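You operate a simulated robot arm through the tools that you are given. There is no shell and no other tool. Be economical: measure what you need, move in short steps, check, and stop when the job is done.

You are at the controls of a simulated robot arm. One attempt, no reset.

## Task
Take both feet off the tablet shelf and pack them in the empty glasses case.
Fine: unscrew each foot, lay it in the case, then lay the lid on.

The check looks at the end state, three seconds after you hand in, the way a careful person would. Anything else that was tipped, shoved, dropped, spilled or broken makes it a failure. A push-on lid holds only when it is set on centred and level and pressed home; a screw cap is set on level and turned clockwise until tight.

## Robot
A 6-joint arm with a two-finger parallel gripper, fixed in place. Base frame: the origin is at the foot of the arm, x ahead of it, y to its left, z up; the work surface is at about z = 0.64. Units: m, degrees, N and s.
With the tool pointing down near the work surface it reaches from about 0.2 to 0.66 m from the base axis. Its first joint turns from -66.0 to 66.0 degrees. Payload 2.9 kg.
The tool frame sits at the grasp point between the pads (the TCP): z along the fingers, y along the line on which they close. The tips reach 0.03 m beyond it. Largest opening 0.11 m; finger width 0.02, thickness 0.01; the body of the gripper, 0.048 by 0.112 m, starts 0.055 m behind the TCP.
Orientation is told as [roll, pitch, yaw] about the base's x, y, z axes, in that order, counted from this pose: with the fingers straight down and closing along the base's y, the tool's x points along the base's -x, its y along +y and its z along -z.

## Interface
- The arm moves only by the tool servo_tool. Its argument "plan" is a list of rows, each an object (a shift or turn left out is 0, a gripper value left out holds the last) with "translation": the shift along the tool's x, y, z in m, a list of three; "rot": the turn, a rotation vector about the tool's x, y, z in rad, a list of three; "gripper": the finger opening in m, from 0 to 0.11. In form: [{"translation": [tx, ty, tz], "rot": [wx, wy, wz], "gripper": gripper}, ...]. A call has 1 to 8 rows; each row is the pose to reach, as a shift and turn from the pose commanded when the call began, along the tool's axes at that moment. A row lasts 0.2 s, in which the tool goes at most 0.05 m and 8.6 degrees; a call with a longer step from one row to the next is refused whole, and so is a gripper value outside its range. A pose out of reach is approached as far as the arm can. The call stops where the force on the tool passes 40 N (or 10 N more than at its start, if that is more) or the arm is blocked; 0.2 s more then pass. The fingers move at their own pace (about 0.108 m/s each) and stop on an object; they squeeze with about 43 N. The grip force told is the motor's: it shows also when the fingers shut on nothing. Time passes only in rows, and 0.2 s behind the last, so rows that repeat a pose let the fingers close. The reply holds the time, the measured pose of the TCP, the force on the tool along the base axes, the opening and the grip force, in the units named above and with some noise, with the torque about the TCP (base axes, N m) and any sound that the robot's microphone picked up, and new pictures: "show" is both (left out), scene, wrist or none.
- Cameras (640 x 400 px; columns grow to the right, rows downward): "scene" is fixed at [0.0547, 0.4188, 1.3947]; the picture's right is [-0.91, -0.42, 0.00], its down [-0.27, 0.58, -0.77] and it looks along [0.32, -0.70, -0.63] (base axes); focal length 331 px, centre (320, 200). "wrist" rides on the gripper at [0.072, 0.017, -0.103] in the tool frame; the picture's right is [-0.23, 0.97, 0.00], its down [-0.76, -0.18, -0.62] and it looks along [-0.61, -0.14, 0.78] (tool axes); focal length 222 px, centre (320, 200). There is no depth. A picture from a camera that has moved, and an enlarged one, comes with that camera's place and axes in the base frame and with its lens. The place of the scene camera against the robot may be out by one fixed shift of up to 0.018 m in any direction.
- enlarge(camera, box): a new picture of the part [left, top, right, bottom] of that camera's present view, enlarged. The clock stands still meanwhile.
- hand_in(): hands the job in; it is judged then, once.

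Go step by step. Nothing tells you positions but the pictures and the camera data: compare them with the known pose of the tool, close in by small moves and look again before you grip or let go. The budget is 120 turns and 200 pictures, counting those below and the enlarged ones. Unless the task says otherwise, let go and move clear before handing in, and close with one line.

The tools are called after "Request:" as name(argument=value, ...) on one line, values as JSON. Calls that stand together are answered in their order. servo_tool: Moves the arm, as the interface text tells. Its arguments: {"type":"object","properties":{"plan":{"type":"array","items":{"type":"object","properties":{"translation":{"type":"array","items":{"type":"number"}},"rot":{"type":"array","items":{"type":"number"}},"gripper":{"type":"number"}}}},"show":{"type":"string","enum":["both","scene","wrist","none"]}},"required":["plan"]} The other tools are called the same way: enlarge (camera, box) takes an enlarged picture of a part of a camera's view; hand_in () hands the job in.

At the start:

```text
clock: 0.0
position: [0.4726, -0.2313, 0.887]
tool_rot: [0.0, 0.0, 0.0]
ft_force: [-0.6, 0.4, 0.5]
moment: [-0.01, 0.02, 0.01]
width: 0.1098
gripper_force: 0.0
```

scene: 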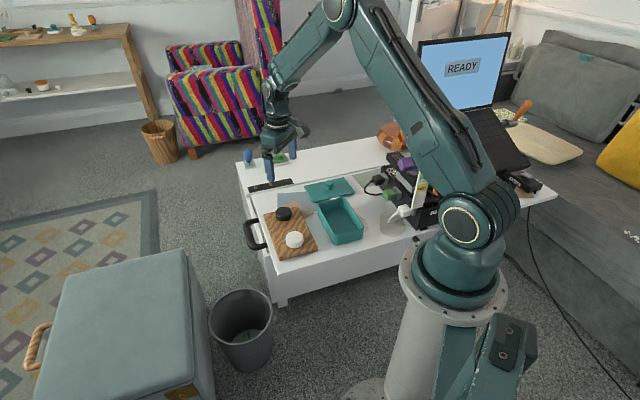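
wrist: 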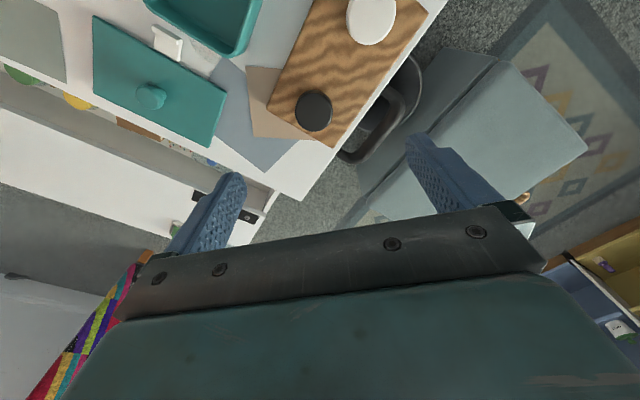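

I see a wooden board with a dark and a white round foot, a teal open case, and a teal lid with a knob. I'll enlarge the views before moving.

Request:
enlarge(camera="scene", box=[230, 140, 430, 290])

Request:
enlarge(camera="wrist", box=[60, 0, 460, 200])

```text
2.67 times, centred on (330, 215) of scene
camera zoom: at [0.0547, 0.4188, 1.3947], right [-0.91, -0.42, 0.0], down [-0.27, 0.58, -0.77], along [0.32, -0.7, -0.63], focal length 882 px, centre (293, 160)
```

zoom: 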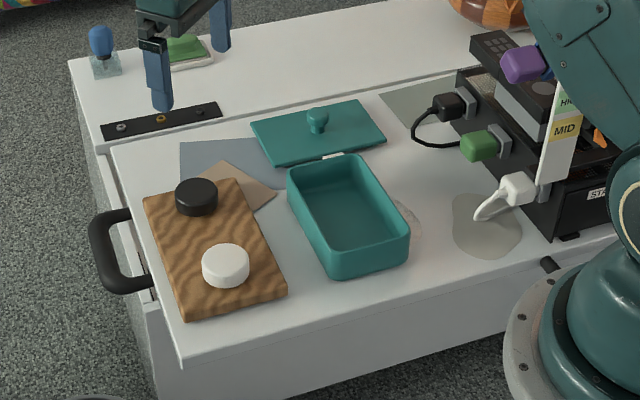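

```text
1.60 times, centred on (260, 100) of wrist
camera zoom: at [0.4003, -0.2135, 0.9911], right [0.23, 0.97, 0.0], down [0.76, -0.18, 0.62], along [0.61, -0.14, -0.78], focal length 355 px, centre (416, 360)
```

zoom: 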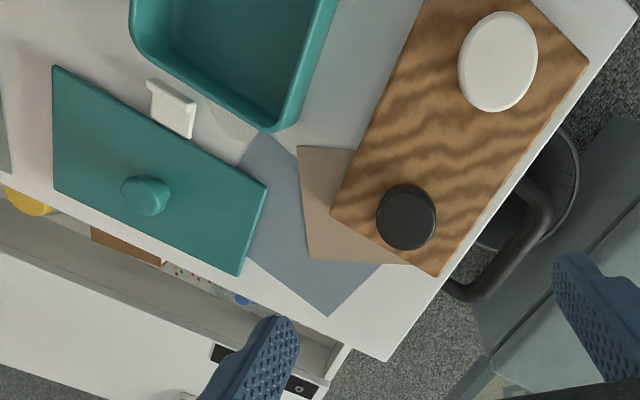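

The black foot is near (0.49, -0.24) and the white one near (0.41, -0.16). The lid knob is near (0.43, -0.45) and the case near (0.31, -0.30). I'll come down over the black foot for a better look.

Request:
servo_tool(plan=[{"translation": [-0.009, -0.006, 0.045]}, {"translation": [-0.017, -0.012, 0.087]}, {"translation": [-0.017, -0.012, 0.087]}], show="both")

```text
clock: 0.8
position: [0.4877, -0.24, 0.8015]
tool_rot: [0.0, 0.0, 0.0]
ft_force: [-0.3, 0.5, -0.1]
moment: [-0.02, 0.03, 0.03]
width: 0.1099
gripper_force: 0.0
camera wrist: at [0.4163, -0.2233, 0.9047], right [0.23, 0.97, 0.0], down [0.76, -0.18, 0.62], along [0.61, -0.14, -0.78], focal length 222 px, centre (320, 200)
```

scene: 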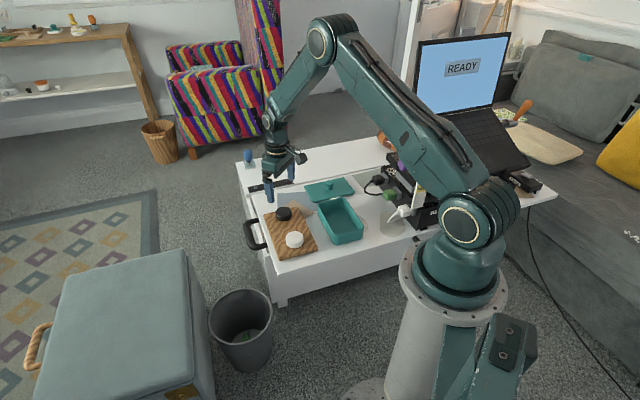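
wrist: 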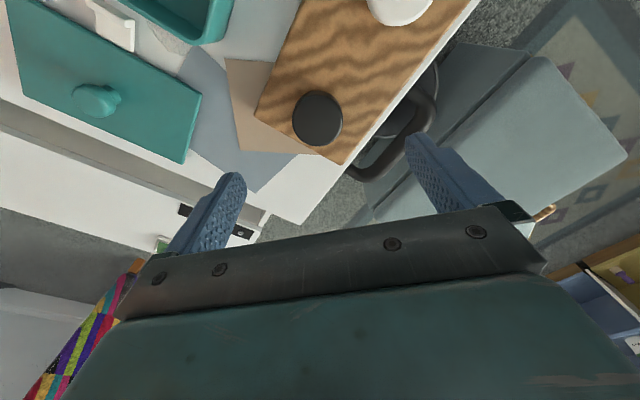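

The black foot still sits under the tool. I'll descend further to refine its position and height.

Request:
servo_tool(plan=[{"translation": [-0.006, -0.002, 0.04]}, {"translation": [-0.006, -0.002, 0.071]}, {"translation": [-0.006, -0.002, 0.071]}], show="both")

Request:
enlarge(camera="scene", box=[240, 170, 340, 250])

```text
clock: 1.6
position: [0.4948, -0.2432, 0.7295]
tool_rot: [0.0, 0.0, -0.1]
ft_force: [0.2, -1.0, 0.0]
moment: [-0.01, 0.04, 0.01]
width: 0.11
gripper_force: 0.2
camera wrist: at [0.4236, -0.2259, 0.8329], right [0.23, 0.97, 0.0], down [0.76, -0.18, 0.62], along [0.61, -0.14, -0.78], focal length 222 px, centre (320, 200)
```

scene: 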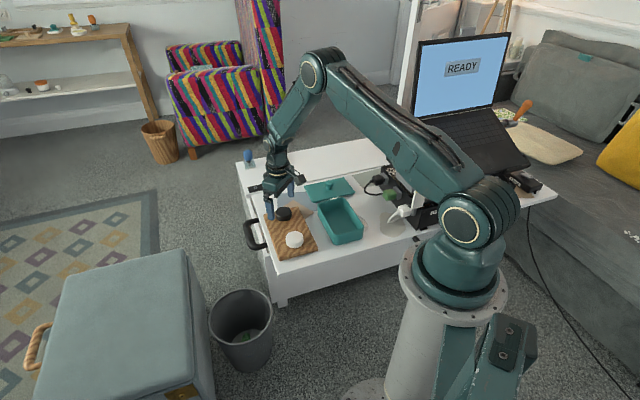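
wrist: 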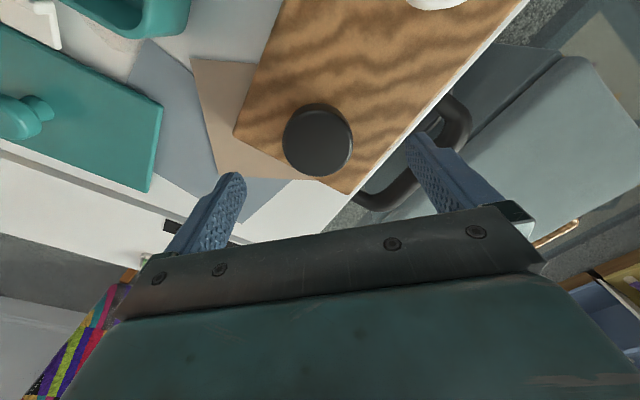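

```text
5.00 times, centred on (290, 210) of scene
camera zoom: at [0.0547, 0.4188, 1.3947], right [-0.91, -0.42, 0.0], down [-0.27, 0.58, -0.77], along [0.32, -0.7, -0.63], focal length 1655 px, centre (470, 150)
```

zoom: 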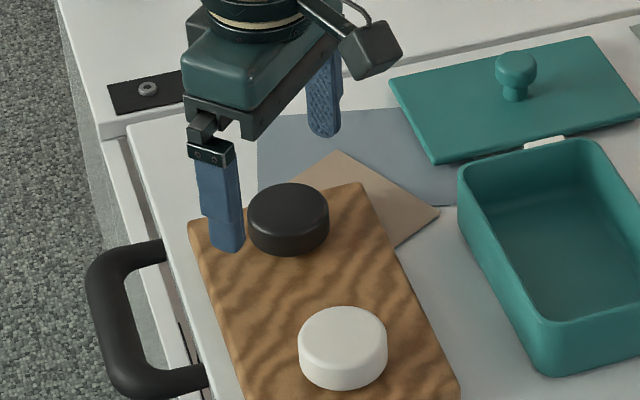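

The foot's top centre is at about (0.488, -0.242, 0.685) with a diameter near 0.048. I'll centre over it and pre-turn clockwise to leave room for the counter-clockwise unscrewing.

Request:
servo_tool(plan=[{"translation": [0.0068, 0.0014, 0], "rot": [0, 0, 0.148]}, {"translation": [0.0068, 0.0014, 0], "rot": [0, 0, 0.296]}, {"translation": [0.0068, 0.0014, 0], "rot": [0, 0, 0.444]}, {"translation": [0.0068, 0.0014, 0], "rot": [0, 0, 0.592]}, {"translation": [0.0068, 0.0014, 0], "rot": [0, 0, 0.74]}, {"translation": [0.0068, 0.0014, 0], "rot": [0, 0, 0.888]}, {"translation": [0.0068, 0.0014, 0], "rot": [0, 0, 1.036]}, {"translation": [0.0068, 0.0014, 0], "rot": [0, 0, 1.18]}], show="both")

Request:
enlarge(camera="scene", box=[240, 170, 340, 250])

```text
clock: 3.4
position: [0.4891, -0.2433, 0.7284]
tool_rot: [0.0, 0.0, -67.8]
ft_force: [-0.5, -0.4, -0.7]
moment: [-0.03, -0.02, 0.0]
width: 0.1099
gripper_force: 0.0
camera wrist: at [0.4769, -0.1693, 0.833], right [0.99, 0.16, 0.0], down [0.12, -0.77, 0.62], along [0.1, -0.62, -0.78], focal length 222 px, centre (320, 200)
```

scene: 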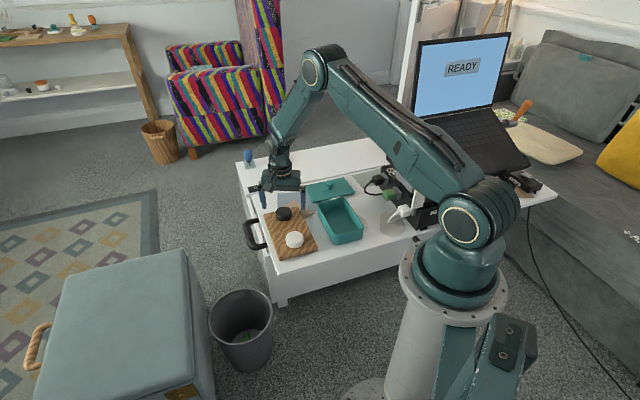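
wrist: 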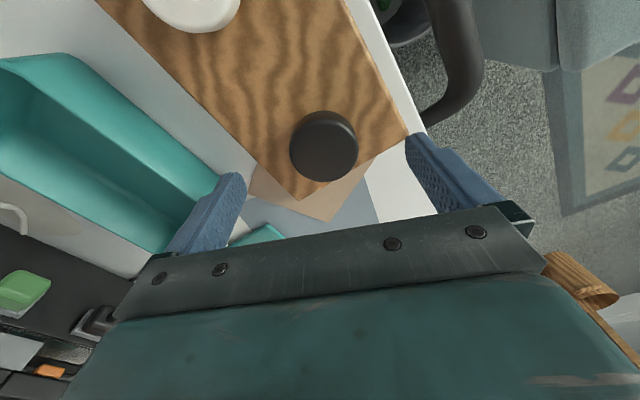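

```text
5.00 times, centred on (290, 210) of scene
camera zoom: at [0.0547, 0.4188, 1.3947], right [-0.91, -0.42, 0.0], down [-0.27, 0.58, -0.77], along [0.32, -0.7, -0.63], focal length 1655 px, centre (470, 150)
```

zoom: 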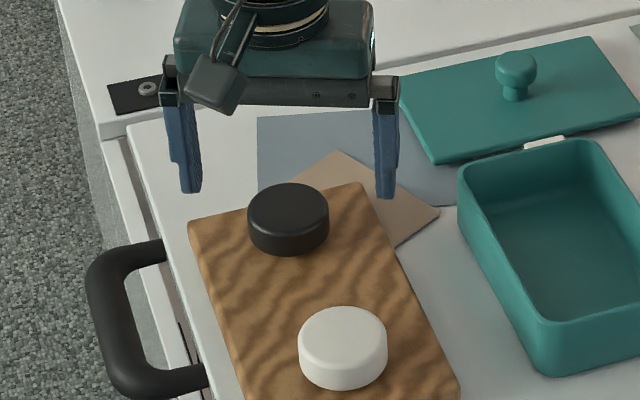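

Two views agree: the foot's top is at about (0.491, -0.2425, 0.682). I'll descend around it with open fingers.

Request:
servo_tool(plan=[{"translation": [0, 0.002, 0.012]}, {"translation": [0, 0.002, 0.022]}, {"translation": [0, 0.002, 0.029]}], show="wrist")

Request:
enlarge(camera="scene", box=[250, 180, 330, 240])

```text
clock: 4.2
position: [0.4904, -0.2427, 0.6986]
tool_rot: [0.0, 0.0, -67.5]
ft_force: [-0.7, 0.9, 0.1]
moment: [-0.05, 0.02, -0.01]
width: 0.1098
gripper_force: 0.0
camera wrist: at [0.4787, -0.1689, 0.8037], right [0.99, 0.16, 0.0], down [0.13, -0.77, 0.62], along [0.1, -0.62, -0.78], focal length 222 px, centre (320, 200)
```

wrist: 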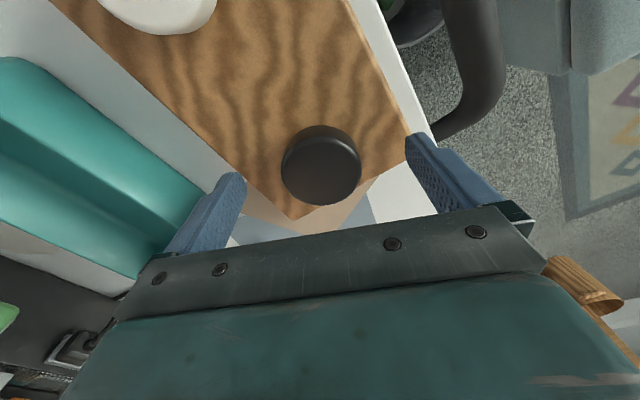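

```text
6.67 times, centred on (290, 210) of scene
camera zoom: at [0.0547, 0.4188, 1.3947], right [-0.91, -0.42, 0.0], down [-0.27, 0.58, -0.77], along [0.32, -0.7, -0.63], focal length 2206 px, centre (520, 133)
```

zoom: 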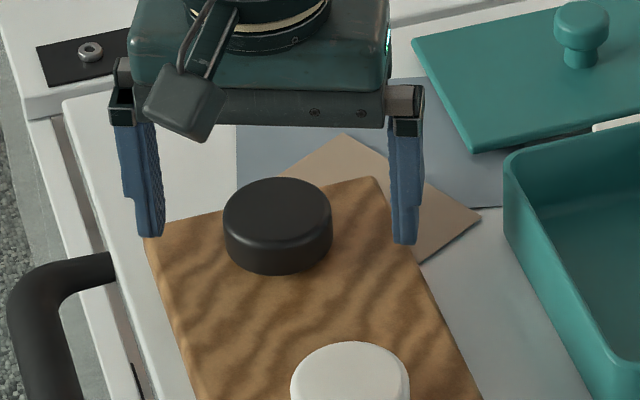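

The foot is centred between the fingers. I'll drop a few millimetres and close.

Request:
servo_tool(plan=[{"translation": [0.001, 0, 0.002], "gripper": 0.08}, {"translation": [0.001, 0, 0.002], "gripper": 0.04}, {"translation": [0.001, 0, 0.002], "gripper": 0.03}, {"translation": [0.001, 0, 0.002], "gripper": 0.03}], show="wrist")

Request:
enlarge(camera="scene", box=[250, 180, 330, 240])

```text
clock: 5.2
position: [0.4899, -0.2433, 0.6974]
tool_rot: [-0.1, 0.0, -67.6]
ft_force: [3.1, -3.6, -5.7]
moment: [-0.07, -0.09, -0.01]
width: 0.05
gripper_force: 42.8
camera wrist: at [0.4784, -0.1681, 0.8016], right [0.99, 0.16, 0.0], down [0.13, -0.77, 0.62], along [0.1, -0.62, -0.78], focal length 222 px, centre (320, 200)
```

wrist: 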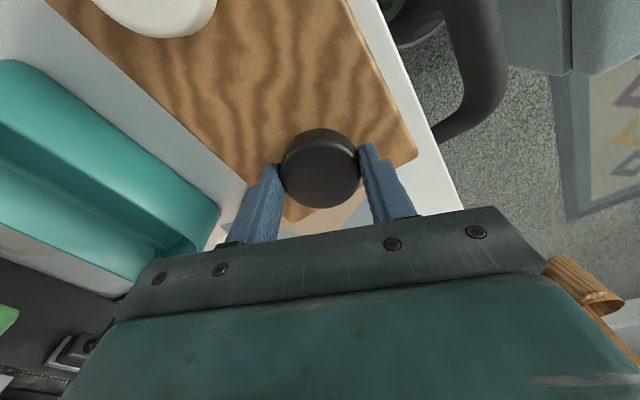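

```text
6.67 times, centred on (290, 210) of scene
camera zoom: at [0.0548, 0.4188, 1.3947], right [-0.91, -0.42, 0.0], down [-0.27, 0.58, -0.77], along [0.32, -0.7, -0.63], focal length 2206 px, centre (520, 133)
```

zoom: 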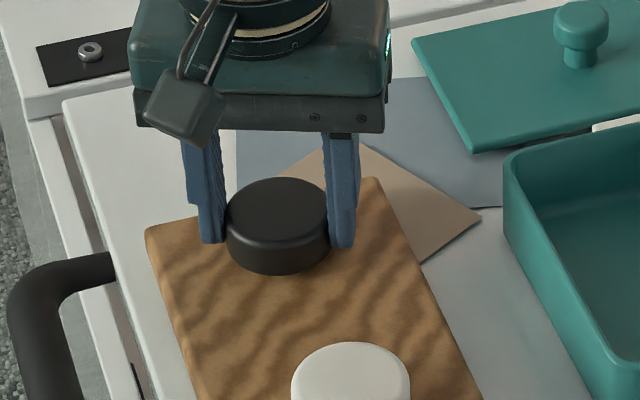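

Gripped at 0.050 m. Now I'll turn counter-clockwise and watch the forces.

Request:
servo_tool(plan=[{"rot": [0, 0, -0.14]}, {"rot": [0, 0, -0.28]}, {"rot": [0, 0, -0.42]}, {"rot": [0, 0, -0.56]}, {"rot": [0, 0, -0.7]}, {"rot": [0, 0, -0.84]}, {"rot": [0, 0, -0.98]}, {"rot": [0, 0, -1.12]}], show="wrist")

Request:
enlarge(camera="scene", box=[250, 180, 330, 240])

```text
clock: 7.0
position: [0.49, -0.2416, 0.6994]
tool_rot: [-0.1, 0.0, -3.2]
ft_force: [-1.8, -2.7, -2.0]
moment: [-0.11, 0.03, -0.03]
width: 0.05
gripper_force: 43.0
camera wrist: at [0.4189, -0.22, 0.8024], right [0.28, 0.96, 0.0], down [0.75, -0.22, 0.62], along [0.6, -0.18, -0.78], focal length 222 px, centre (320, 200)
```

wrist: 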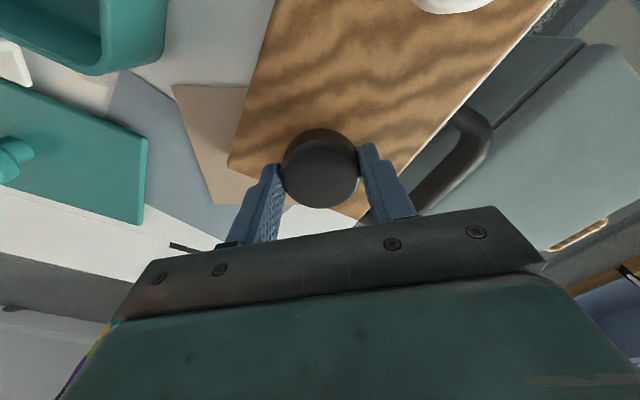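

```text
6.67 times, centred on (290, 210) of scene
camera zoom: at [0.0547, 0.4188, 1.3947], right [-0.91, -0.42, 0.0], down [-0.27, 0.58, -0.77], along [0.32, -0.7, -0.63], focal length 2206 px, centre (520, 133)
```

zoom: 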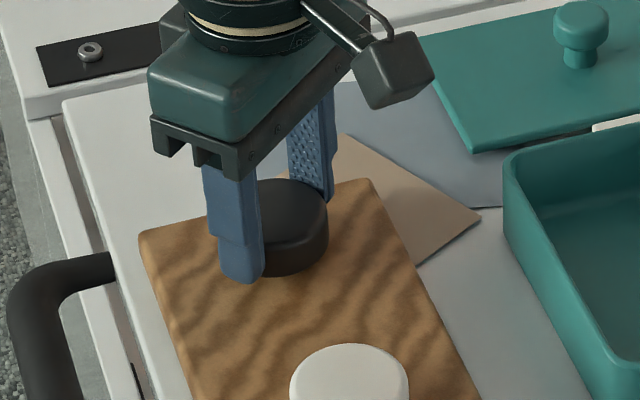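

The foot is turning, and the shelf shifted only a hair. I'll continue counter-clockwise.

Request:
servo_tool(plan=[{"rot": [0, 0, -0.14]}, {"rot": [0, 0, -0.28]}, {"rot": [0, 0, -0.42]}, {"rot": [0, 0, -0.56]}, {"rot": [0, 0, -0.7]}, {"rot": [0, 0, -0.84]}, {"rot": [0, 0, -0.98]}, {"rot": [0, 0, -1.12]}], show="none")

Request:
enlarge(camera="scene", box=[250, 180, 330, 240])

```text
clock: 8.8
position: [0.4927, -0.242, 0.7003]
tool_rot: [-0.1, -0.2, 61.0]
ft_force: [10.5, -5.2, 2.2]
moment: [-0.09, -0.02, 0.0]
width: 0.0502
gripper_force: 43.2
```

```text
6.67 times, centred on (290, 210) of scene
camera zoom: at [0.0548, 0.4188, 1.3947], right [-0.91, -0.42, 0.0], down [-0.27, 0.58, -0.77], along [0.32, -0.7, -0.63], focal length 2206 px, centre (520, 133)
```

zoom: 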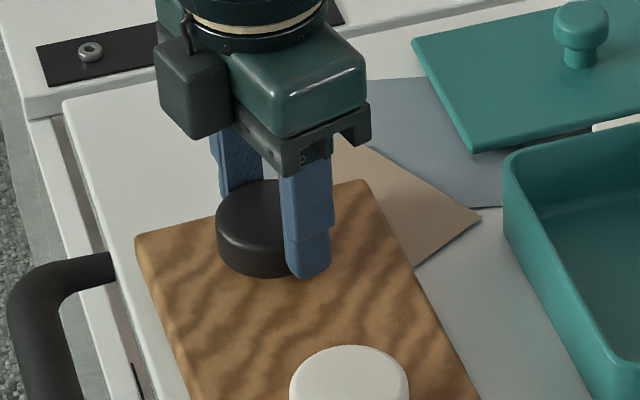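

It's rising slowly and the shelf is dragged very slightly by a lateral load. I'll relieve that offset, follow the rise, and keep turning.

Request:
servo_tool(plan=[{"translation": [0, -0.0025, -0.0003], "rot": [0, 0, -0.02]}, {"translation": [0, -0.0025, -0.0003], "rot": [0, 0, -0.16]}, {"translation": [0, -0.0025, -0.0006], "rot": [0, 0, -0.3]}, {"translation": [0, -0.0025, -0.0008], "rot": [0, 0, -0.44]}, {"translation": [0, -0.0025, -0.001], "rot": [0, 0, -0.58]}, {"translation": [0, -0.0025, -0.0012], "rot": [0, 0, -0.72]}, {"translation": [0, -0.0025, -0.0014], "rot": [0, 0, -0.86]}, {"translation": [0, -0.0025, -0.0016], "rot": [0, 0, -1.0]}], show="none")

Request:
enlarge(camera="scene", box=[250, 180, 330, 240])

```text
clock: 10.6
position: [0.4924, -0.2441, 0.6992]
tool_rot: [0.0, 0.1, 118.2]
ft_force: [7.5, 2.0, 2.6]
moment: [0.27, -0.16, 0.0]
width: 0.05
gripper_force: 43.3
```

```text
6.67 times, centred on (290, 210) of scene
camera zoom: at [0.0548, 0.4189, 1.3947], right [-0.91, -0.42, 0.0], down [-0.27, 0.58, -0.77], along [0.32, -0.7, -0.63], focal length 2206 px, centre (520, 133)
```

zoom: 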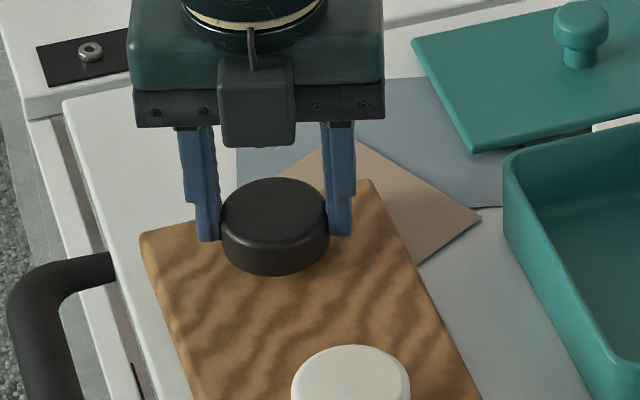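

It turns with almost no torque. I'll keep going.

Request:
servo_tool(plan=[{"translation": [0, 0, -0.0005], "rot": [0, 0, -0.14]}, {"translation": [0, 0, -0.001], "rot": [0, 0, -0.28]}, {"translation": [0, 0, -0.0015], "rot": [0, 0, -0.42]}, {"translation": [0, 0, -0.002], "rot": [0, 0, -0.56]}, {"translation": [0, 0, -0.0025], "rot": [0, 0, -0.7]}, {"translation": [0, 0, -0.003], "rot": [0, 0, -0.84]}, {"translation": [0, 0, -0.0035], "rot": [0, 0, -0.98]}, {"translation": [0, 0, -0.004], "rot": [0, 0, -1.1]}], show="wrist")

Request:
enlarge(camera="scene", box=[250, 180, 330, 240])

```text
clock: 12.4
position: [0.4949, -0.2367, 0.702]
tool_rot: [0.0, 0.0, 147.0]
ft_force: [0.3, 0.7, -8.4]
moment: [-0.5, -0.28, 0.01]
width: 0.05
gripper_force: 43.0
out of reach, approached as far as the arm can: row 4, 5, 6, 7, 8
camera wrist: at [0.5475, -0.2892, 0.8056], right [-0.72, -0.69, 0.0], down [-0.54, 0.56, 0.62], along [-0.43, 0.45, -0.78], focal length 222 px, centre (320, 200)
```

wrist: 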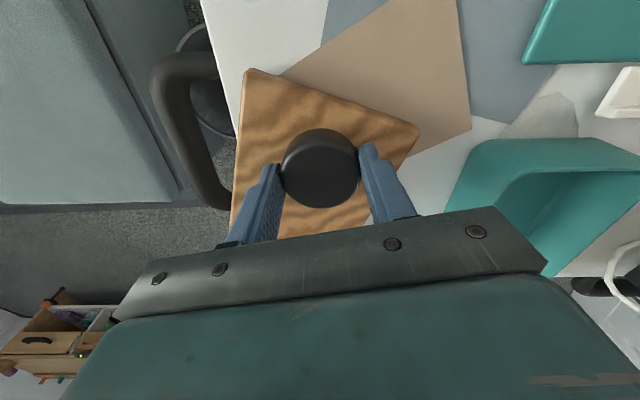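

```text
6.67 times, centred on (290, 210) of scene
camera zoom: at [0.0548, 0.4188, 1.3947], right [-0.91, -0.42, 0.0], down [-0.27, 0.58, -0.77], along [0.32, -0.7, -0.63], focal length 2206 px, centre (520, 133)
```

zoom: 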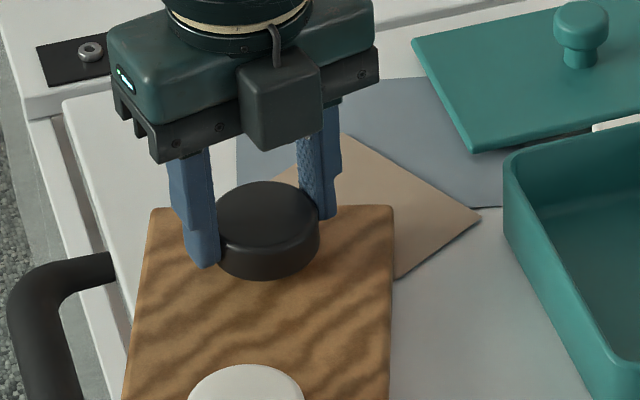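

I hit the wrist limit at yaw ~147°. Because I was lifting, the shelf swung with the foot, so I must not lift while the thread is still engaged. I'll lower back and turn back a little to see what pose is commanded.

Request:
servo_tool(plan=[{"translation": [0, 0, 0.004], "rot": [0, 0, 0]}, {"translation": [0, 0, 0.004], "rot": [0, 0, 0.05]}], show="none")

Request:
enlarge(camera="scene", box=[240, 180, 340, 260])

```text
clock: 13.0
position: [0.4957, -0.2355, 0.7002]
tool_rot: [-0.1, 0.0, 144.1]
ft_force: [-10.1, 3.1, 24.0]
moment: [0.57, 0.93, -0.05]
width: 0.0503
gripper_force: 43.2
```

```text
5.00 times, centred on (290, 220) of scene
camera zoom: at [0.0541, 0.4191, 1.3946], right [-0.91, -0.42, 0.0], down [-0.27, 0.58, -0.77], along [0.32, -0.7, -0.63], focal length 1655 px, centre (470, 100)
```

zoom: 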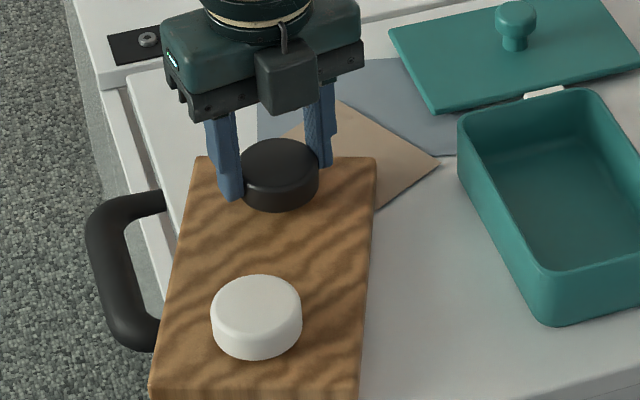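

The shelf swung about 25° with the foot. I'll undo that the same way: lift slightly so the shelf follows, turn clockwise about 25° back to the original spot, then lower.

Request:
servo_tool(plan=[{"translation": [0, 0, -0.003]}, {"translation": [0, 0, -0.006]}, {"translation": [0, 0.0025, -0.006], "rot": [0, 0, 0.12]}, {"translation": [0.0004, 0.005, -0.006], "rot": [0, 0, 0.24]}, {"translation": [0.0008, 0.0087, -0.006], "rot": [0, 0, 0.36]}, {"translation": [0.0008, 0.0087, -0.006], "rot": [0, 0, 0.43]}, {"translation": [0.0008, 0.0087, -0.002], "rot": [0, 0, 0.43]}, {"translation": [0.0008, 0.0087, -0.002], "rot": [0, 0, 0.43]}], show="none")

Request:
enlarge(camera="scene", box=[240, 180, 340, 260])

```text
clock: 14.8
position: [0.4925, -0.2438, 0.701]
tool_rot: [-0.2, 0.1, 119.4]
ft_force: [-1.0, -3.5, 6.3]
moment: [0.6, -0.24, 0.0]
width: 0.05
gripper_force: 43.1
```

```text
5.00 times, centred on (290, 220) of scene
camera zoom: at [0.0546, 0.4188, 1.3947], right [-0.91, -0.42, 0.0], down [-0.27, 0.58, -0.77], along [0.32, -0.7, -0.63], focal length 1655 px, centre (470, 100)
```

zoom: 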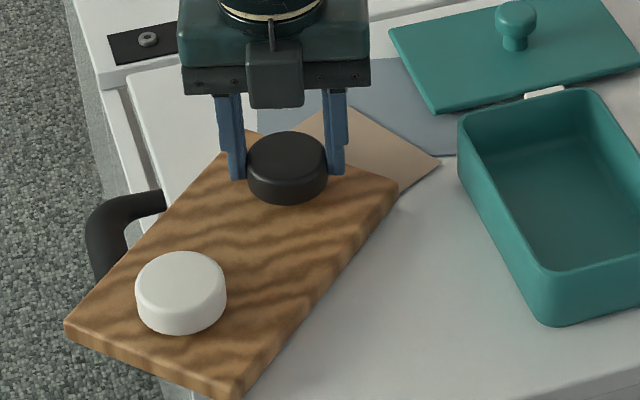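

The shelf actually swung clockwise both times, and its white-foot end now overhangs the tray edge, though it stays supported. I'll let go, rise, and unwind the wrist clockwise to get a full counter-clockwise range.

Request:
servo_tool(plan=[{"gripper": 0.075}, {"gripper": 0.09}, {"translation": [0, 0, -0.02], "gripper": 0.09}, {"translation": [0, 0, -0.05], "gripper": 0.09}, {"translation": [0, 0, -0.05], "rot": [0, 0, 0.148]}, {"translation": [0, 0, -0.05], "rot": [0, 0, 0.296]}, {"translation": [0, 0, -0.05], "rot": [0, 0, 0.444]}, {"translation": [0, 0, -0.05], "rot": [0, 0, 0.592]}], show="both")

```text
clock: 16.6
position: [0.4903, -0.2435, 0.7505]
tool_rot: [0.0, -0.1, 85.4]
ft_force: [-0.5, 0.3, -0.6]
moment: [-0.01, 0.0, 0.02]
width: 0.09
gripper_force: 0.1
camera wrist: at [0.4689, -0.3143, 0.8536], right [-0.95, 0.3, 0.0], down [0.24, 0.74, 0.62], along [0.19, 0.59, -0.78], focal length 222 px, centre (320, 200)
```

scene: 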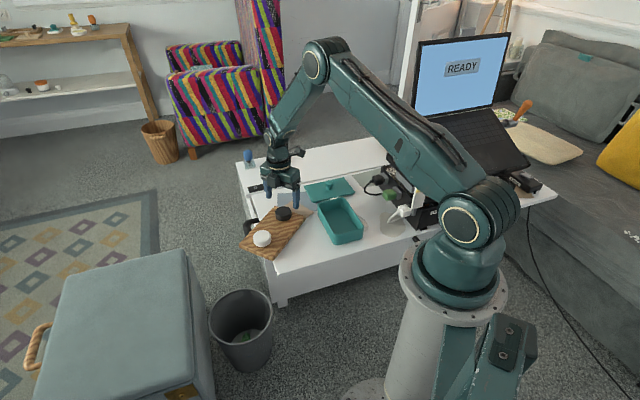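
wrist: 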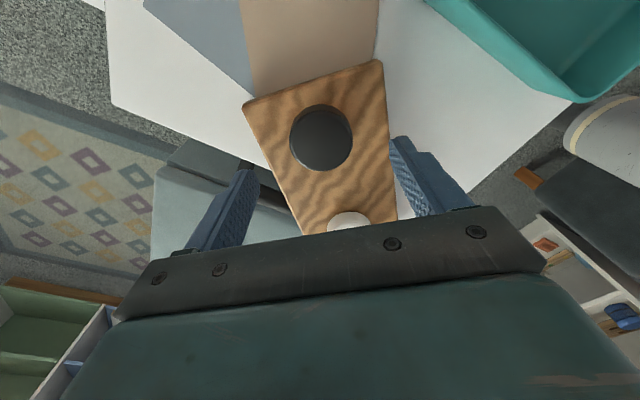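

The shelf is stable. I'll continue unwinding.

Request:
servo_tool(plan=[{"rot": [0, 0, 0.148]}, {"rot": [0, 0, 0.296]}, {"rot": [0, 0, 0.444]}, {"rot": [0, 0, 0.592]}, {"rot": [0, 0, 0.74]}, {"rot": [0, 0, 0.888]}, {"rot": [0, 0, 1.036]}, {"rot": [0, 0, 1.184]}], show="none")

Request:
servo_tool(plan=[{"rot": [0, 0, 0.148]}, {"rot": [0, 0, 0.296]}, {"rot": [0, 0, 0.444]}, {"rot": [0, 0, 0.592]}, {"rot": [0, 0, 0.74]}, {"rot": [0, 0, 0.888]}, {"rot": [0, 0, 1.036]}, {"rot": [0, 0, 1.184]}], show="none")

Request:
servo_tool(plan=[{"rot": [0, 0, 0.148]}, {"rot": [0, 0, 0.296]}, {"rot": [0, 0, 0.444]}, {"rot": [0, 0, 0.592]}, {"rot": [0, 0, 0.74]}, {"rot": [0, 0, 0.888]}, {"rot": [0, 0, 1.036]}, {"rot": [0, 0, 1.15]}], show="both")

```text
clock: 18.4
position: [0.4903, -0.2432, 0.7505]
tool_rot: [-0.1, 0.0, 17.5]
ft_force: [-0.2, 0.2, 0.4]
moment: [0.03, -0.02, 0.04]
width: 0.0899
gripper_force: 0.2
```

```text
clock: 20.2
position: [0.4909, -0.2419, 0.7498]
tool_rot: [0.0, 0.0, -50.4]
ft_force: [0.3, -0.1, 0.9]
moment: [-0.03, -0.03, -0.03]
width: 0.0898
gripper_force: 0.1
```

```text
clock: 22.0
position: [0.4921, -0.2447, 0.75]
tool_rot: [0.1, 0.1, -116.1]
ft_force: [0.7, 1.0, -0.3]
moment: [0.01, -0.01, 0.01]
width: 0.0898
gripper_force: 0.2
camera wrist: at [0.5385, -0.1859, 0.8538], right [0.77, -0.63, 0.0], down [-0.5, -0.61, 0.62], along [-0.39, -0.48, -0.78], focal length 222 px, centre (320, 200)
```

scene: 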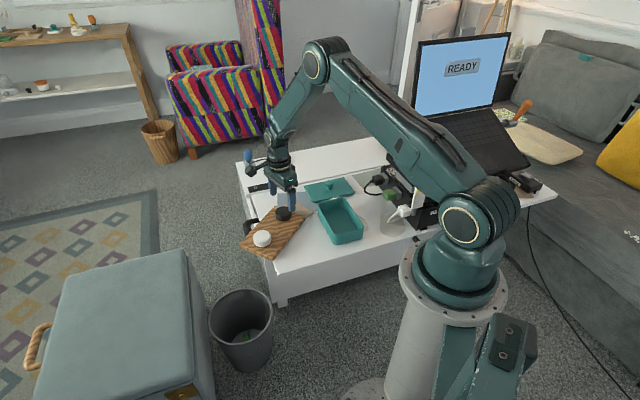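
wrist: 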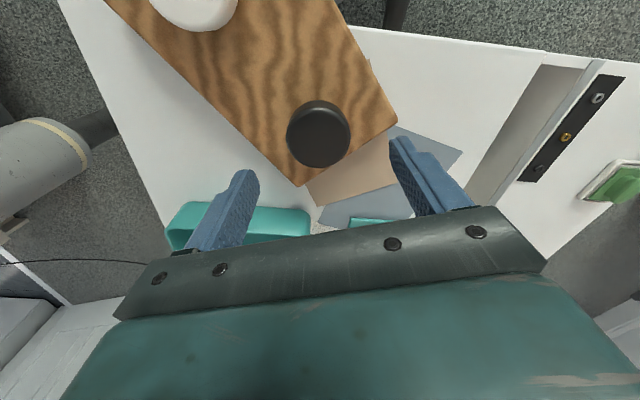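

The view shows the foot at about (0.492, -0.241). I'll descend and grip it again.

Request:
servo_tool(plan=[{"translation": [0.0025, 0.0005, 0.03]}, {"translation": [0.0025, 0.0005, 0.045]}, {"translation": [0.0025, 0.0005, 0.052]}, {"translation": [0.0025, 0.0005, 0.052], "gripper": 0.06}, {"translation": [0.0025, 0.0005, 0.052], "gripper": 0.03}, {"translation": [0.0025, 0.0005, 0.052], "gripper": 0.03}], show="none")

Request:
enlarge(camera="scene", box=[230, 180, 330, 260])

```text
clock: 23.4
position: [0.4916, -0.2422, 0.6973]
tool_rot: [0.0, 0.1, -116.0]
ft_force: [-1.8, 1.0, 0.0]
moment: [-0.02, -0.03, 0.02]
width: 0.0495
gripper_force: 43.0
```

```text
5.00 times, centred on (280, 220) of scene
camera zoom: at [0.0546, 0.4189, 1.3947], right [-0.91, -0.42, 0.0], down [-0.27, 0.58, -0.77], along [0.32, -0.7, -0.63], focal length 1655 px, centre (520, 100)
```

zoom: 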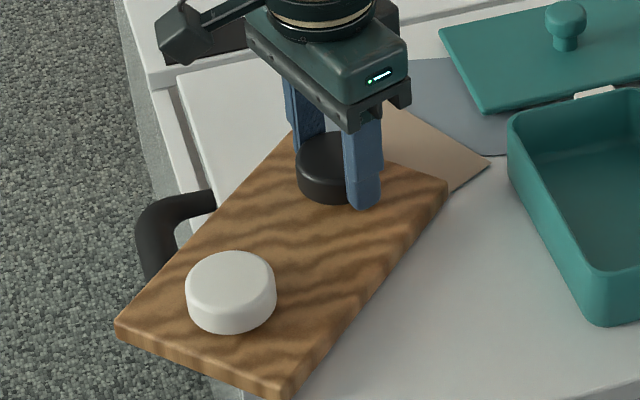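

Good, low-stress grip. I'll lift 5 mm and turn counter-clockwise ~24° to see if the shelf follows.

Request:
servo_tool(plan=[{"translation": [0, 0, -0.003]}, {"translation": [0, 0, -0.005]}, {"translation": [0, 0, -0.005], "rot": [0, 0, -0.14]}, {"translation": [0, 0, -0.005], "rot": [0, 0, -0.28]}, {"translation": [0, 0, -0.005], "rot": [0, 0, -0.42]}], show="none")

Request:
enlarge(camera="scene", box=[230, 180, 330, 260])

```text
clock: 24.6
position: [0.4911, -0.2404, 0.703]
tool_rot: [0.0, 0.1, -91.8]
ft_force: [-0.5, 0.2, -9.5]
moment: [-0.56, -0.04, -0.03]
width: 0.0497
gripper_force: 42.6
```

```text
5.00 times, centred on (280, 220) of scene
camera zoom: at [0.0548, 0.4188, 1.3947], right [-0.91, -0.42, 0.0], down [-0.27, 0.58, -0.77], along [0.32, -0.7, -0.63], focal length 1655 px, centre (520, 100)
```

zoom: 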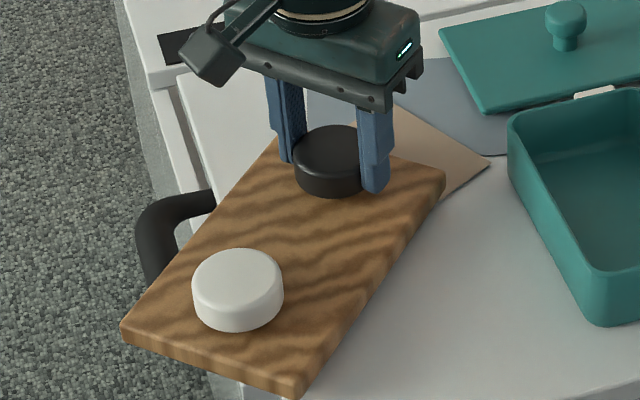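

The shelf stayed put, so the thread is turning freely counter-clockwise. I'll lower again and continue unscrewing without hitting the wrist limit.

Request:
servo_tool(plan=[{"translation": [0, 0, 0.004]}, {"translation": [0, 0, 0.004], "rot": [0, 0, -0.148]}, {"translation": [0, 0, 0.004], "rot": [0, 0, -0.296]}, {"translation": [0, 0, 0.004], "rot": [0, 0, -0.444]}, {"translation": [0, 0, 0.004], "rot": [0, 0, -0.592]}, {"translation": [0, 0, 0.004], "rot": [0, 0, -0.74]}, {"translation": [0, 0, 0.004], "rot": [0, 0, -0.888]}, {"translation": [0, 0, 0.004], "rot": [0, 0, -1.036]}], show="none")

Request:
servo_tool(plan=[{"rot": [0, 0, -0.148]}, {"rot": [0, 0, -0.296]}, {"rot": [0, 0, -0.444]}, {"rot": [0, 0, -0.592]}, {"rot": [0, 0, -0.74]}, {"rot": [0, 0, -0.888]}, {"rot": [0, 0, -1.036]}, {"rot": [0, 0, -1.184]}], show="none")

Request:
enlarge(camera="scene", box=[230, 180, 330, 260])

```text
clock: 26.4
position: [0.494, -0.242, 0.6993]
tool_rot: [-0.1, 0.0, -32.4]
ft_force: [1.0, 1.0, -0.2]
moment: [0.47, -0.47, -0.03]
width: 0.0494
gripper_force: 43.3
```

```text
clock: 28.2
position: [0.4933, -0.2428, 0.6988]
tool_rot: [0.0, -0.2, 35.5]
ft_force: [1.5, 1.4, 3.4]
moment: [1.01, -0.71, -0.04]
width: 0.0496
gripper_force: 43.5
```

```text
5.00 times, centred on (280, 220) of scene
camera zoom: at [0.0546, 0.4189, 1.3947], right [-0.91, -0.42, 0.0], down [-0.27, 0.58, -0.77], along [0.32, -0.7, -0.63], focal length 1655 px, centre (520, 100)
```

zoom: 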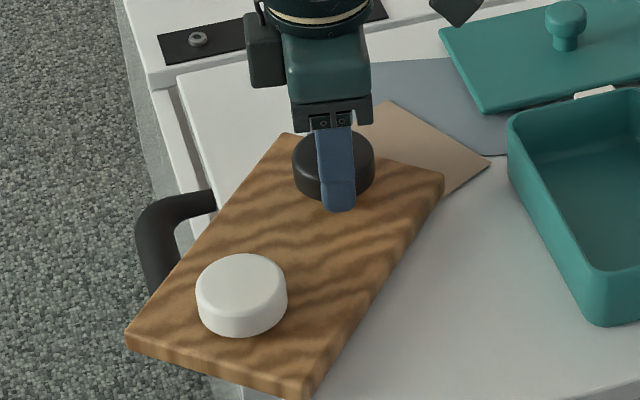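

The shelf is even creeping back toward its original angle. I'll continue counter-clockwise to about 130°.

Request:
servo_tool(plan=[{"translation": [0, 0, -0.001], "rot": [0, 0, -0.148]}, {"translation": [0, 0, -0.001], "rot": [0, 0, -0.296]}, {"translation": [0, 0, -0.001], "rot": [0, 0, -0.444]}, {"translation": [0, 0, -0.001], "rot": [0, 0, -0.592]}, {"translation": [0, 0, -0.001], "rot": [0, 0, -0.74]}, {"translation": [0, 0, -0.001], "rot": [0, 0, -0.888]}, {"translation": [0, 0, -0.001], "rot": [0, 0, -1.036]}, {"translation": [0, 0, -0.001], "rot": [0, 0, -1.184]}], show="none")

Request:
servo_tool(plan=[{"rot": [0, 0, -0.148]}, {"rot": [0, 0, -0.296]}, {"rot": [0, 0, -0.43]}], show="none")

Request:
enlarge(camera="scene", box=[230, 180, 330, 260])

```text
clock: 30.0
position: [0.4935, -0.2414, 0.6993]
tool_rot: [-0.1, -0.1, 103.3]
ft_force: [0.2, 0.0, -1.3]
moment: [-0.01, -0.01, 0.03]
width: 0.0493
gripper_force: 42.9
```

```text
clock: 30.8
position: [0.4946, -0.2408, 0.7004]
tool_rot: [-0.1, 0.0, 128.0]
ft_force: [-1.2, 3.8, 1.2]
moment: [0.12, -0.02, 0.0]
width: 0.0496
gripper_force: 42.9
```

```text
5.00 times, centred on (280, 220) of scene
camera zoom: at [0.0546, 0.4189, 1.3947], right [-0.91, -0.42, 0.0], down [-0.27, 0.58, -0.77], along [0.32, -0.7, -0.63], focal length 1655 px, centre (520, 100)
```

zoom: 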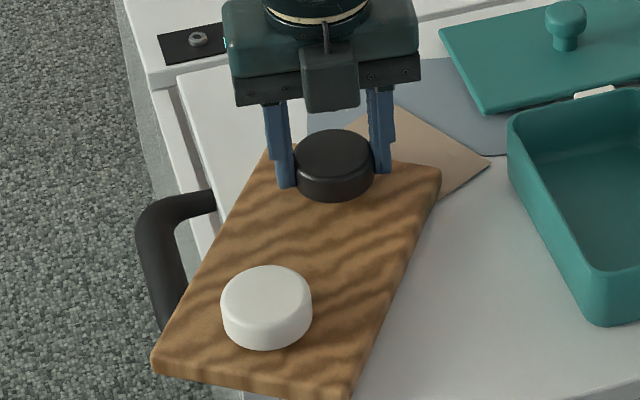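

About 230° is undone. I'll test with a small pure lift to see whether the foot is free.

Request:
servo_tool(plan=[{"translation": [0, 0, -0.003]}, {"translation": [0, 0, -0.006]}], show="none")

Request:
enlarge(camera="scene", box=[250, 190, 310, 230])

```text
clock: 31.4
position: [0.4927, -0.2434, 0.7064]
tool_rot: [0.1, 0.1, 127.7]
ft_force: [-0.4, -0.6, -0.8]
moment: [0.02, 0.02, -0.02]
width: 0.0498
gripper_force: 42.8
```

```text
10.00 times, centred on (280, 210) of scene
camera zoom: at [0.0547, 0.4188, 1.3947], right [-0.91, -0.42, 0.0], down [-0.27, 0.58, -0.77], along [0.32, -0.7, -0.63], focal length 3310 px, centre (720, 100)
```

zoom: 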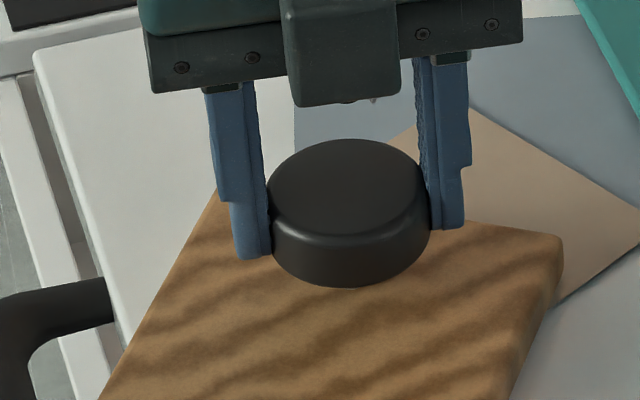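

No load, so it seems free. I'll lift further.

Request:
servo_tool(plan=[{"translation": [0, 0, -0.02]}, {"translation": [0, 0, -0.05]}, {"translation": [0, 0, -0.08]}], show="both")

Request:
enlarge(camera="scene", box=[230, 160, 390, 270])

```text
clock: 32.2
position: [0.4931, -0.2407, 0.787]
tool_rot: [0.0, 0.0, 127.8]
ft_force: [-0.5, -0.2, 0.1]
moment: [0.01, -0.01, -0.05]
width: 0.0494
gripper_force: 43.2
camera wrist: at [0.5232, -0.3075, 0.8897], right [-0.91, -0.42, 0.0], down [-0.33, 0.71, 0.62], along [-0.26, 0.57, -0.78], focal length 222 px, centre (320, 200)
```

scene: 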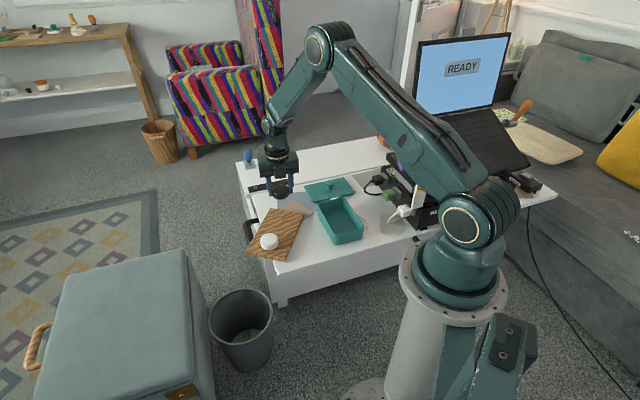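
wrist: 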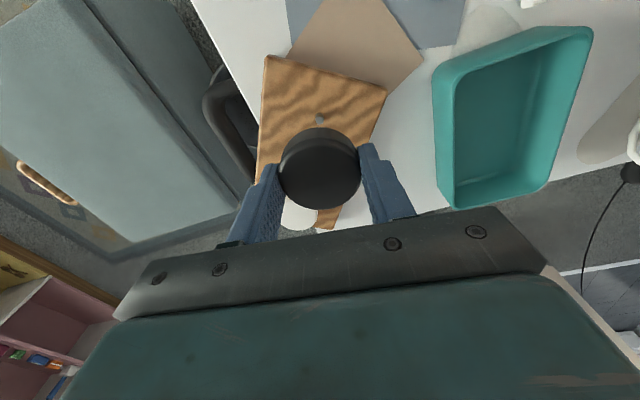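

```text
3.64 times, centred on (310, 215) of scene
camera zoom: at [0.0547, 0.4188, 1.3947], right [-0.91, -0.42, 0.0], down [-0.27, 0.58, -0.77], along [0.32, -0.7, -0.63], focal length 1203 px, centre (356, 146)
```

zoom: 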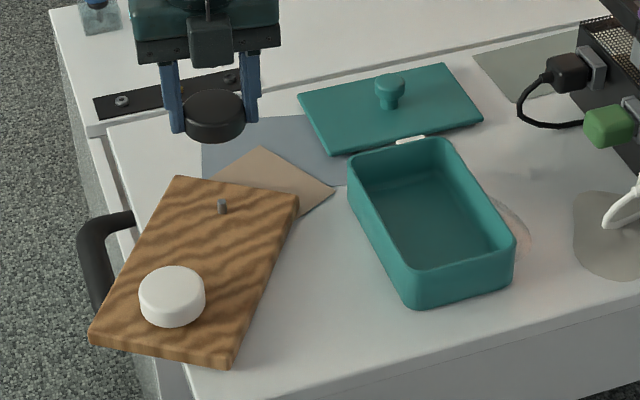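

The black foot is off and in the gripper. The case is centred near (0.32–0.33, -0.315) with its long axis along (-1, 1). I'll move over the case and turn to yaw -45° so the fingers close across its short axis.

Request:
servo_tool(plan=[{"translation": [-0.0016, 0.0222, 0], "rot": [0, 0, 0.14]}, {"translation": [-0.0031, 0.0444, 0], "rot": [0, 0, 0.28]}, {"translation": [-0.0047, 0.0666, 0], "rot": [0, 0, 0.42]}, {"translation": [-0.0062, 0.0888, 0], "rot": [0, 0, 0.56]}, {"translation": [-0.0078, 0.111, 0], "rot": [0, 0, 0.7]}, {"translation": [-0.0094, 0.1332, 0], "rot": [0, 0, 0.84]}, {"translation": [-0.011, 0.1554, 0], "rot": [0, 0, 0.98]}, {"translation": [-0.0125, 0.1776, 0], "rot": [0, 0, 1.12]}], show="none")

Request:
servo_tool(plan=[{"rot": [0, 0, 0.148]}, {"rot": [0, 0, 0.296]}, {"rot": [0, 0, 0.444]}, {"rot": [0, 0, 0.592]}, {"rot": [0, 0, 0.74]}, {"rot": [0, 0, 0.888]}, {"rot": [0, 0, 1.036]}, {"rot": [0, 0, 1.184]}], show="wrist")

```text
clock: 34.0
position: [0.3451, -0.3405, 0.785]
tool_rot: [0.0, 0.0, 63.5]
ft_force: [0.4, -0.1, 0.2]
moment: [-0.01, -0.03, -0.03]
width: 0.0495
gripper_force: 43.1
```

```text
clock: 35.8
position: [0.3456, -0.3408, 0.7841]
tool_rot: [0.1, 0.0, -4.4]
ft_force: [0.5, 0.1, -0.5]
moment: [-0.01, -0.01, 0.03]
width: 0.0495
gripper_force: 42.7
camera wrist: at [0.2742, -0.3172, 0.8885], right [0.3, 0.95, 0.0], down [0.75, -0.24, 0.62], along [0.59, -0.19, -0.78], focal length 222 px, centre (320, 200)
```

wrist: 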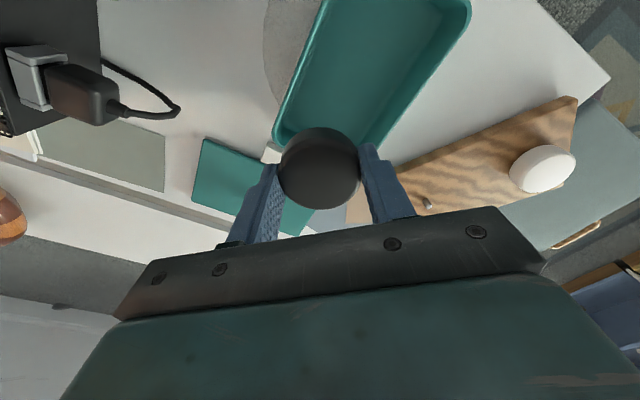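

From this view the case centre works out to about (0.324, -0.296). I'll correct sideways and finish turning to -45°.

Request:
servo_tool(plan=[{"translation": [0, 0.01, 0], "rot": [0, 0, 0.142]}, {"translation": [0, 0.021, 0], "rot": [0, 0, 0.284]}, {"translation": [0, 0.021, 0], "rot": [0, 0, 0.426]}, {"translation": [0, 0.021, 0], "rot": [0, 0, 0.568]}, {"translation": [0, 0.021, 0], "rot": [0, 0, 0.709]}], show="both")

Request:
enlarge(camera="scene", box=[270, 160, 390, 250])

```text
clock: 37.0
position: [0.3471, -0.3188, 0.7863]
tool_rot: [0.1, 0.0, -45.0]
ft_force: [0.4, 0.2, -0.6]
moment: [0.0, 0.0, 0.02]
width: 0.0494
gripper_force: 42.5
camera wrist: at [0.3078, -0.2556, 0.8893], right [0.85, 0.53, 0.0], down [0.41, -0.67, 0.62], along [0.33, -0.53, -0.78], focal length 222 px, centre (320, 200)
```

scene: 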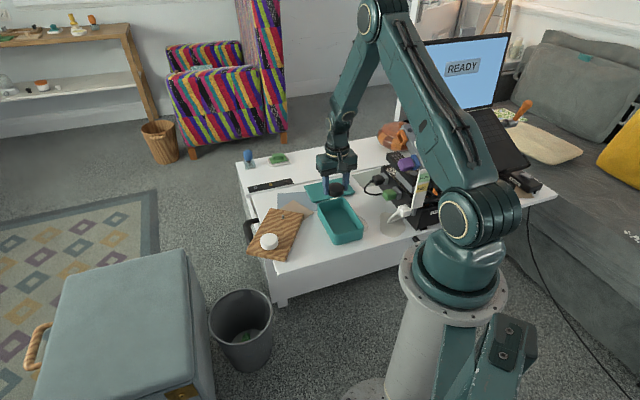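
wrist: 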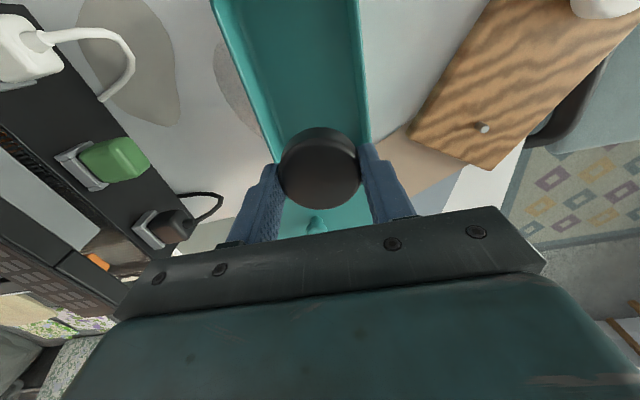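

```text
4.44 times, centred on (330, 205) of scene
camera zoom: at [0.0547, 0.4188, 1.3947], right [-0.91, -0.42, 0.0], down [-0.27, 0.58, -0.77], along [0.32, -0.7, -0.63], focal length 1471 px, centre (276, 178)
```

zoom: 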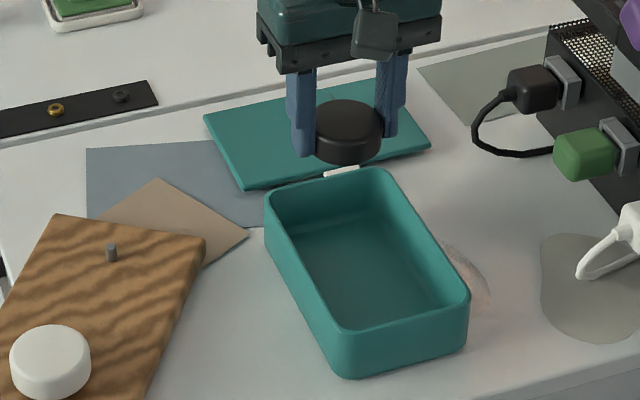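

The case edges give a small 3 mm sideways correction. I'll descend to just above the rim and check.

Request:
servo_tool(plan=[{"translation": [0, -0.003, 0.03]}, {"translation": [0, -0.003, 0.055]}, {"translation": [0, -0.003, 0.055]}], show="wrist")

Request:
enlarge(camera="scene", box=[290, 160, 390, 240])

```text
clock: 37.8
position: [0.3449, -0.3234, 0.7312]
tool_rot: [0.1, 0.0, -44.9]
ft_force: [0.6, -0.4, -0.6]
moment: [0.0, 0.01, 0.03]
width: 0.0493
gripper_force: 42.9
camera wrist: at [0.3048, -0.2588, 0.835], right [0.85, 0.53, 0.0], down [0.41, -0.66, 0.62], along [0.33, -0.53, -0.78], focal length 222 px, centre (320, 200)
```

wrist: 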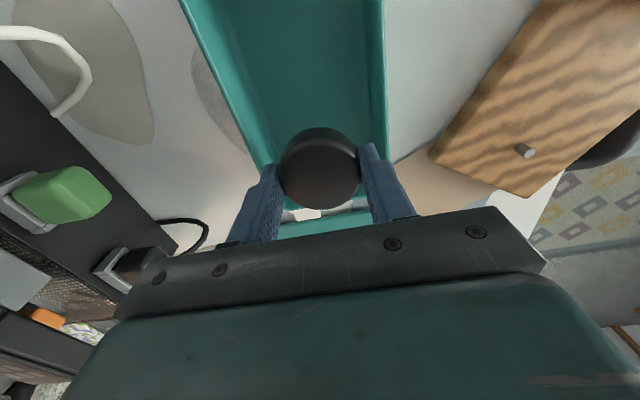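

```text
5.00 times, centred on (340, 200) of scene
camera zoom: at [0.0547, 0.4188, 1.3947], right [-0.91, -0.42, 0.0], down [-0.27, 0.58, -0.77], along [0.32, -0.7, -0.63], focal length 1655 px, centre (220, 200)
```

zoom: 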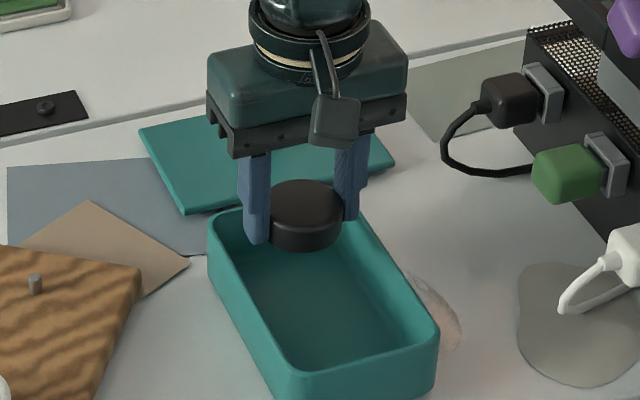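

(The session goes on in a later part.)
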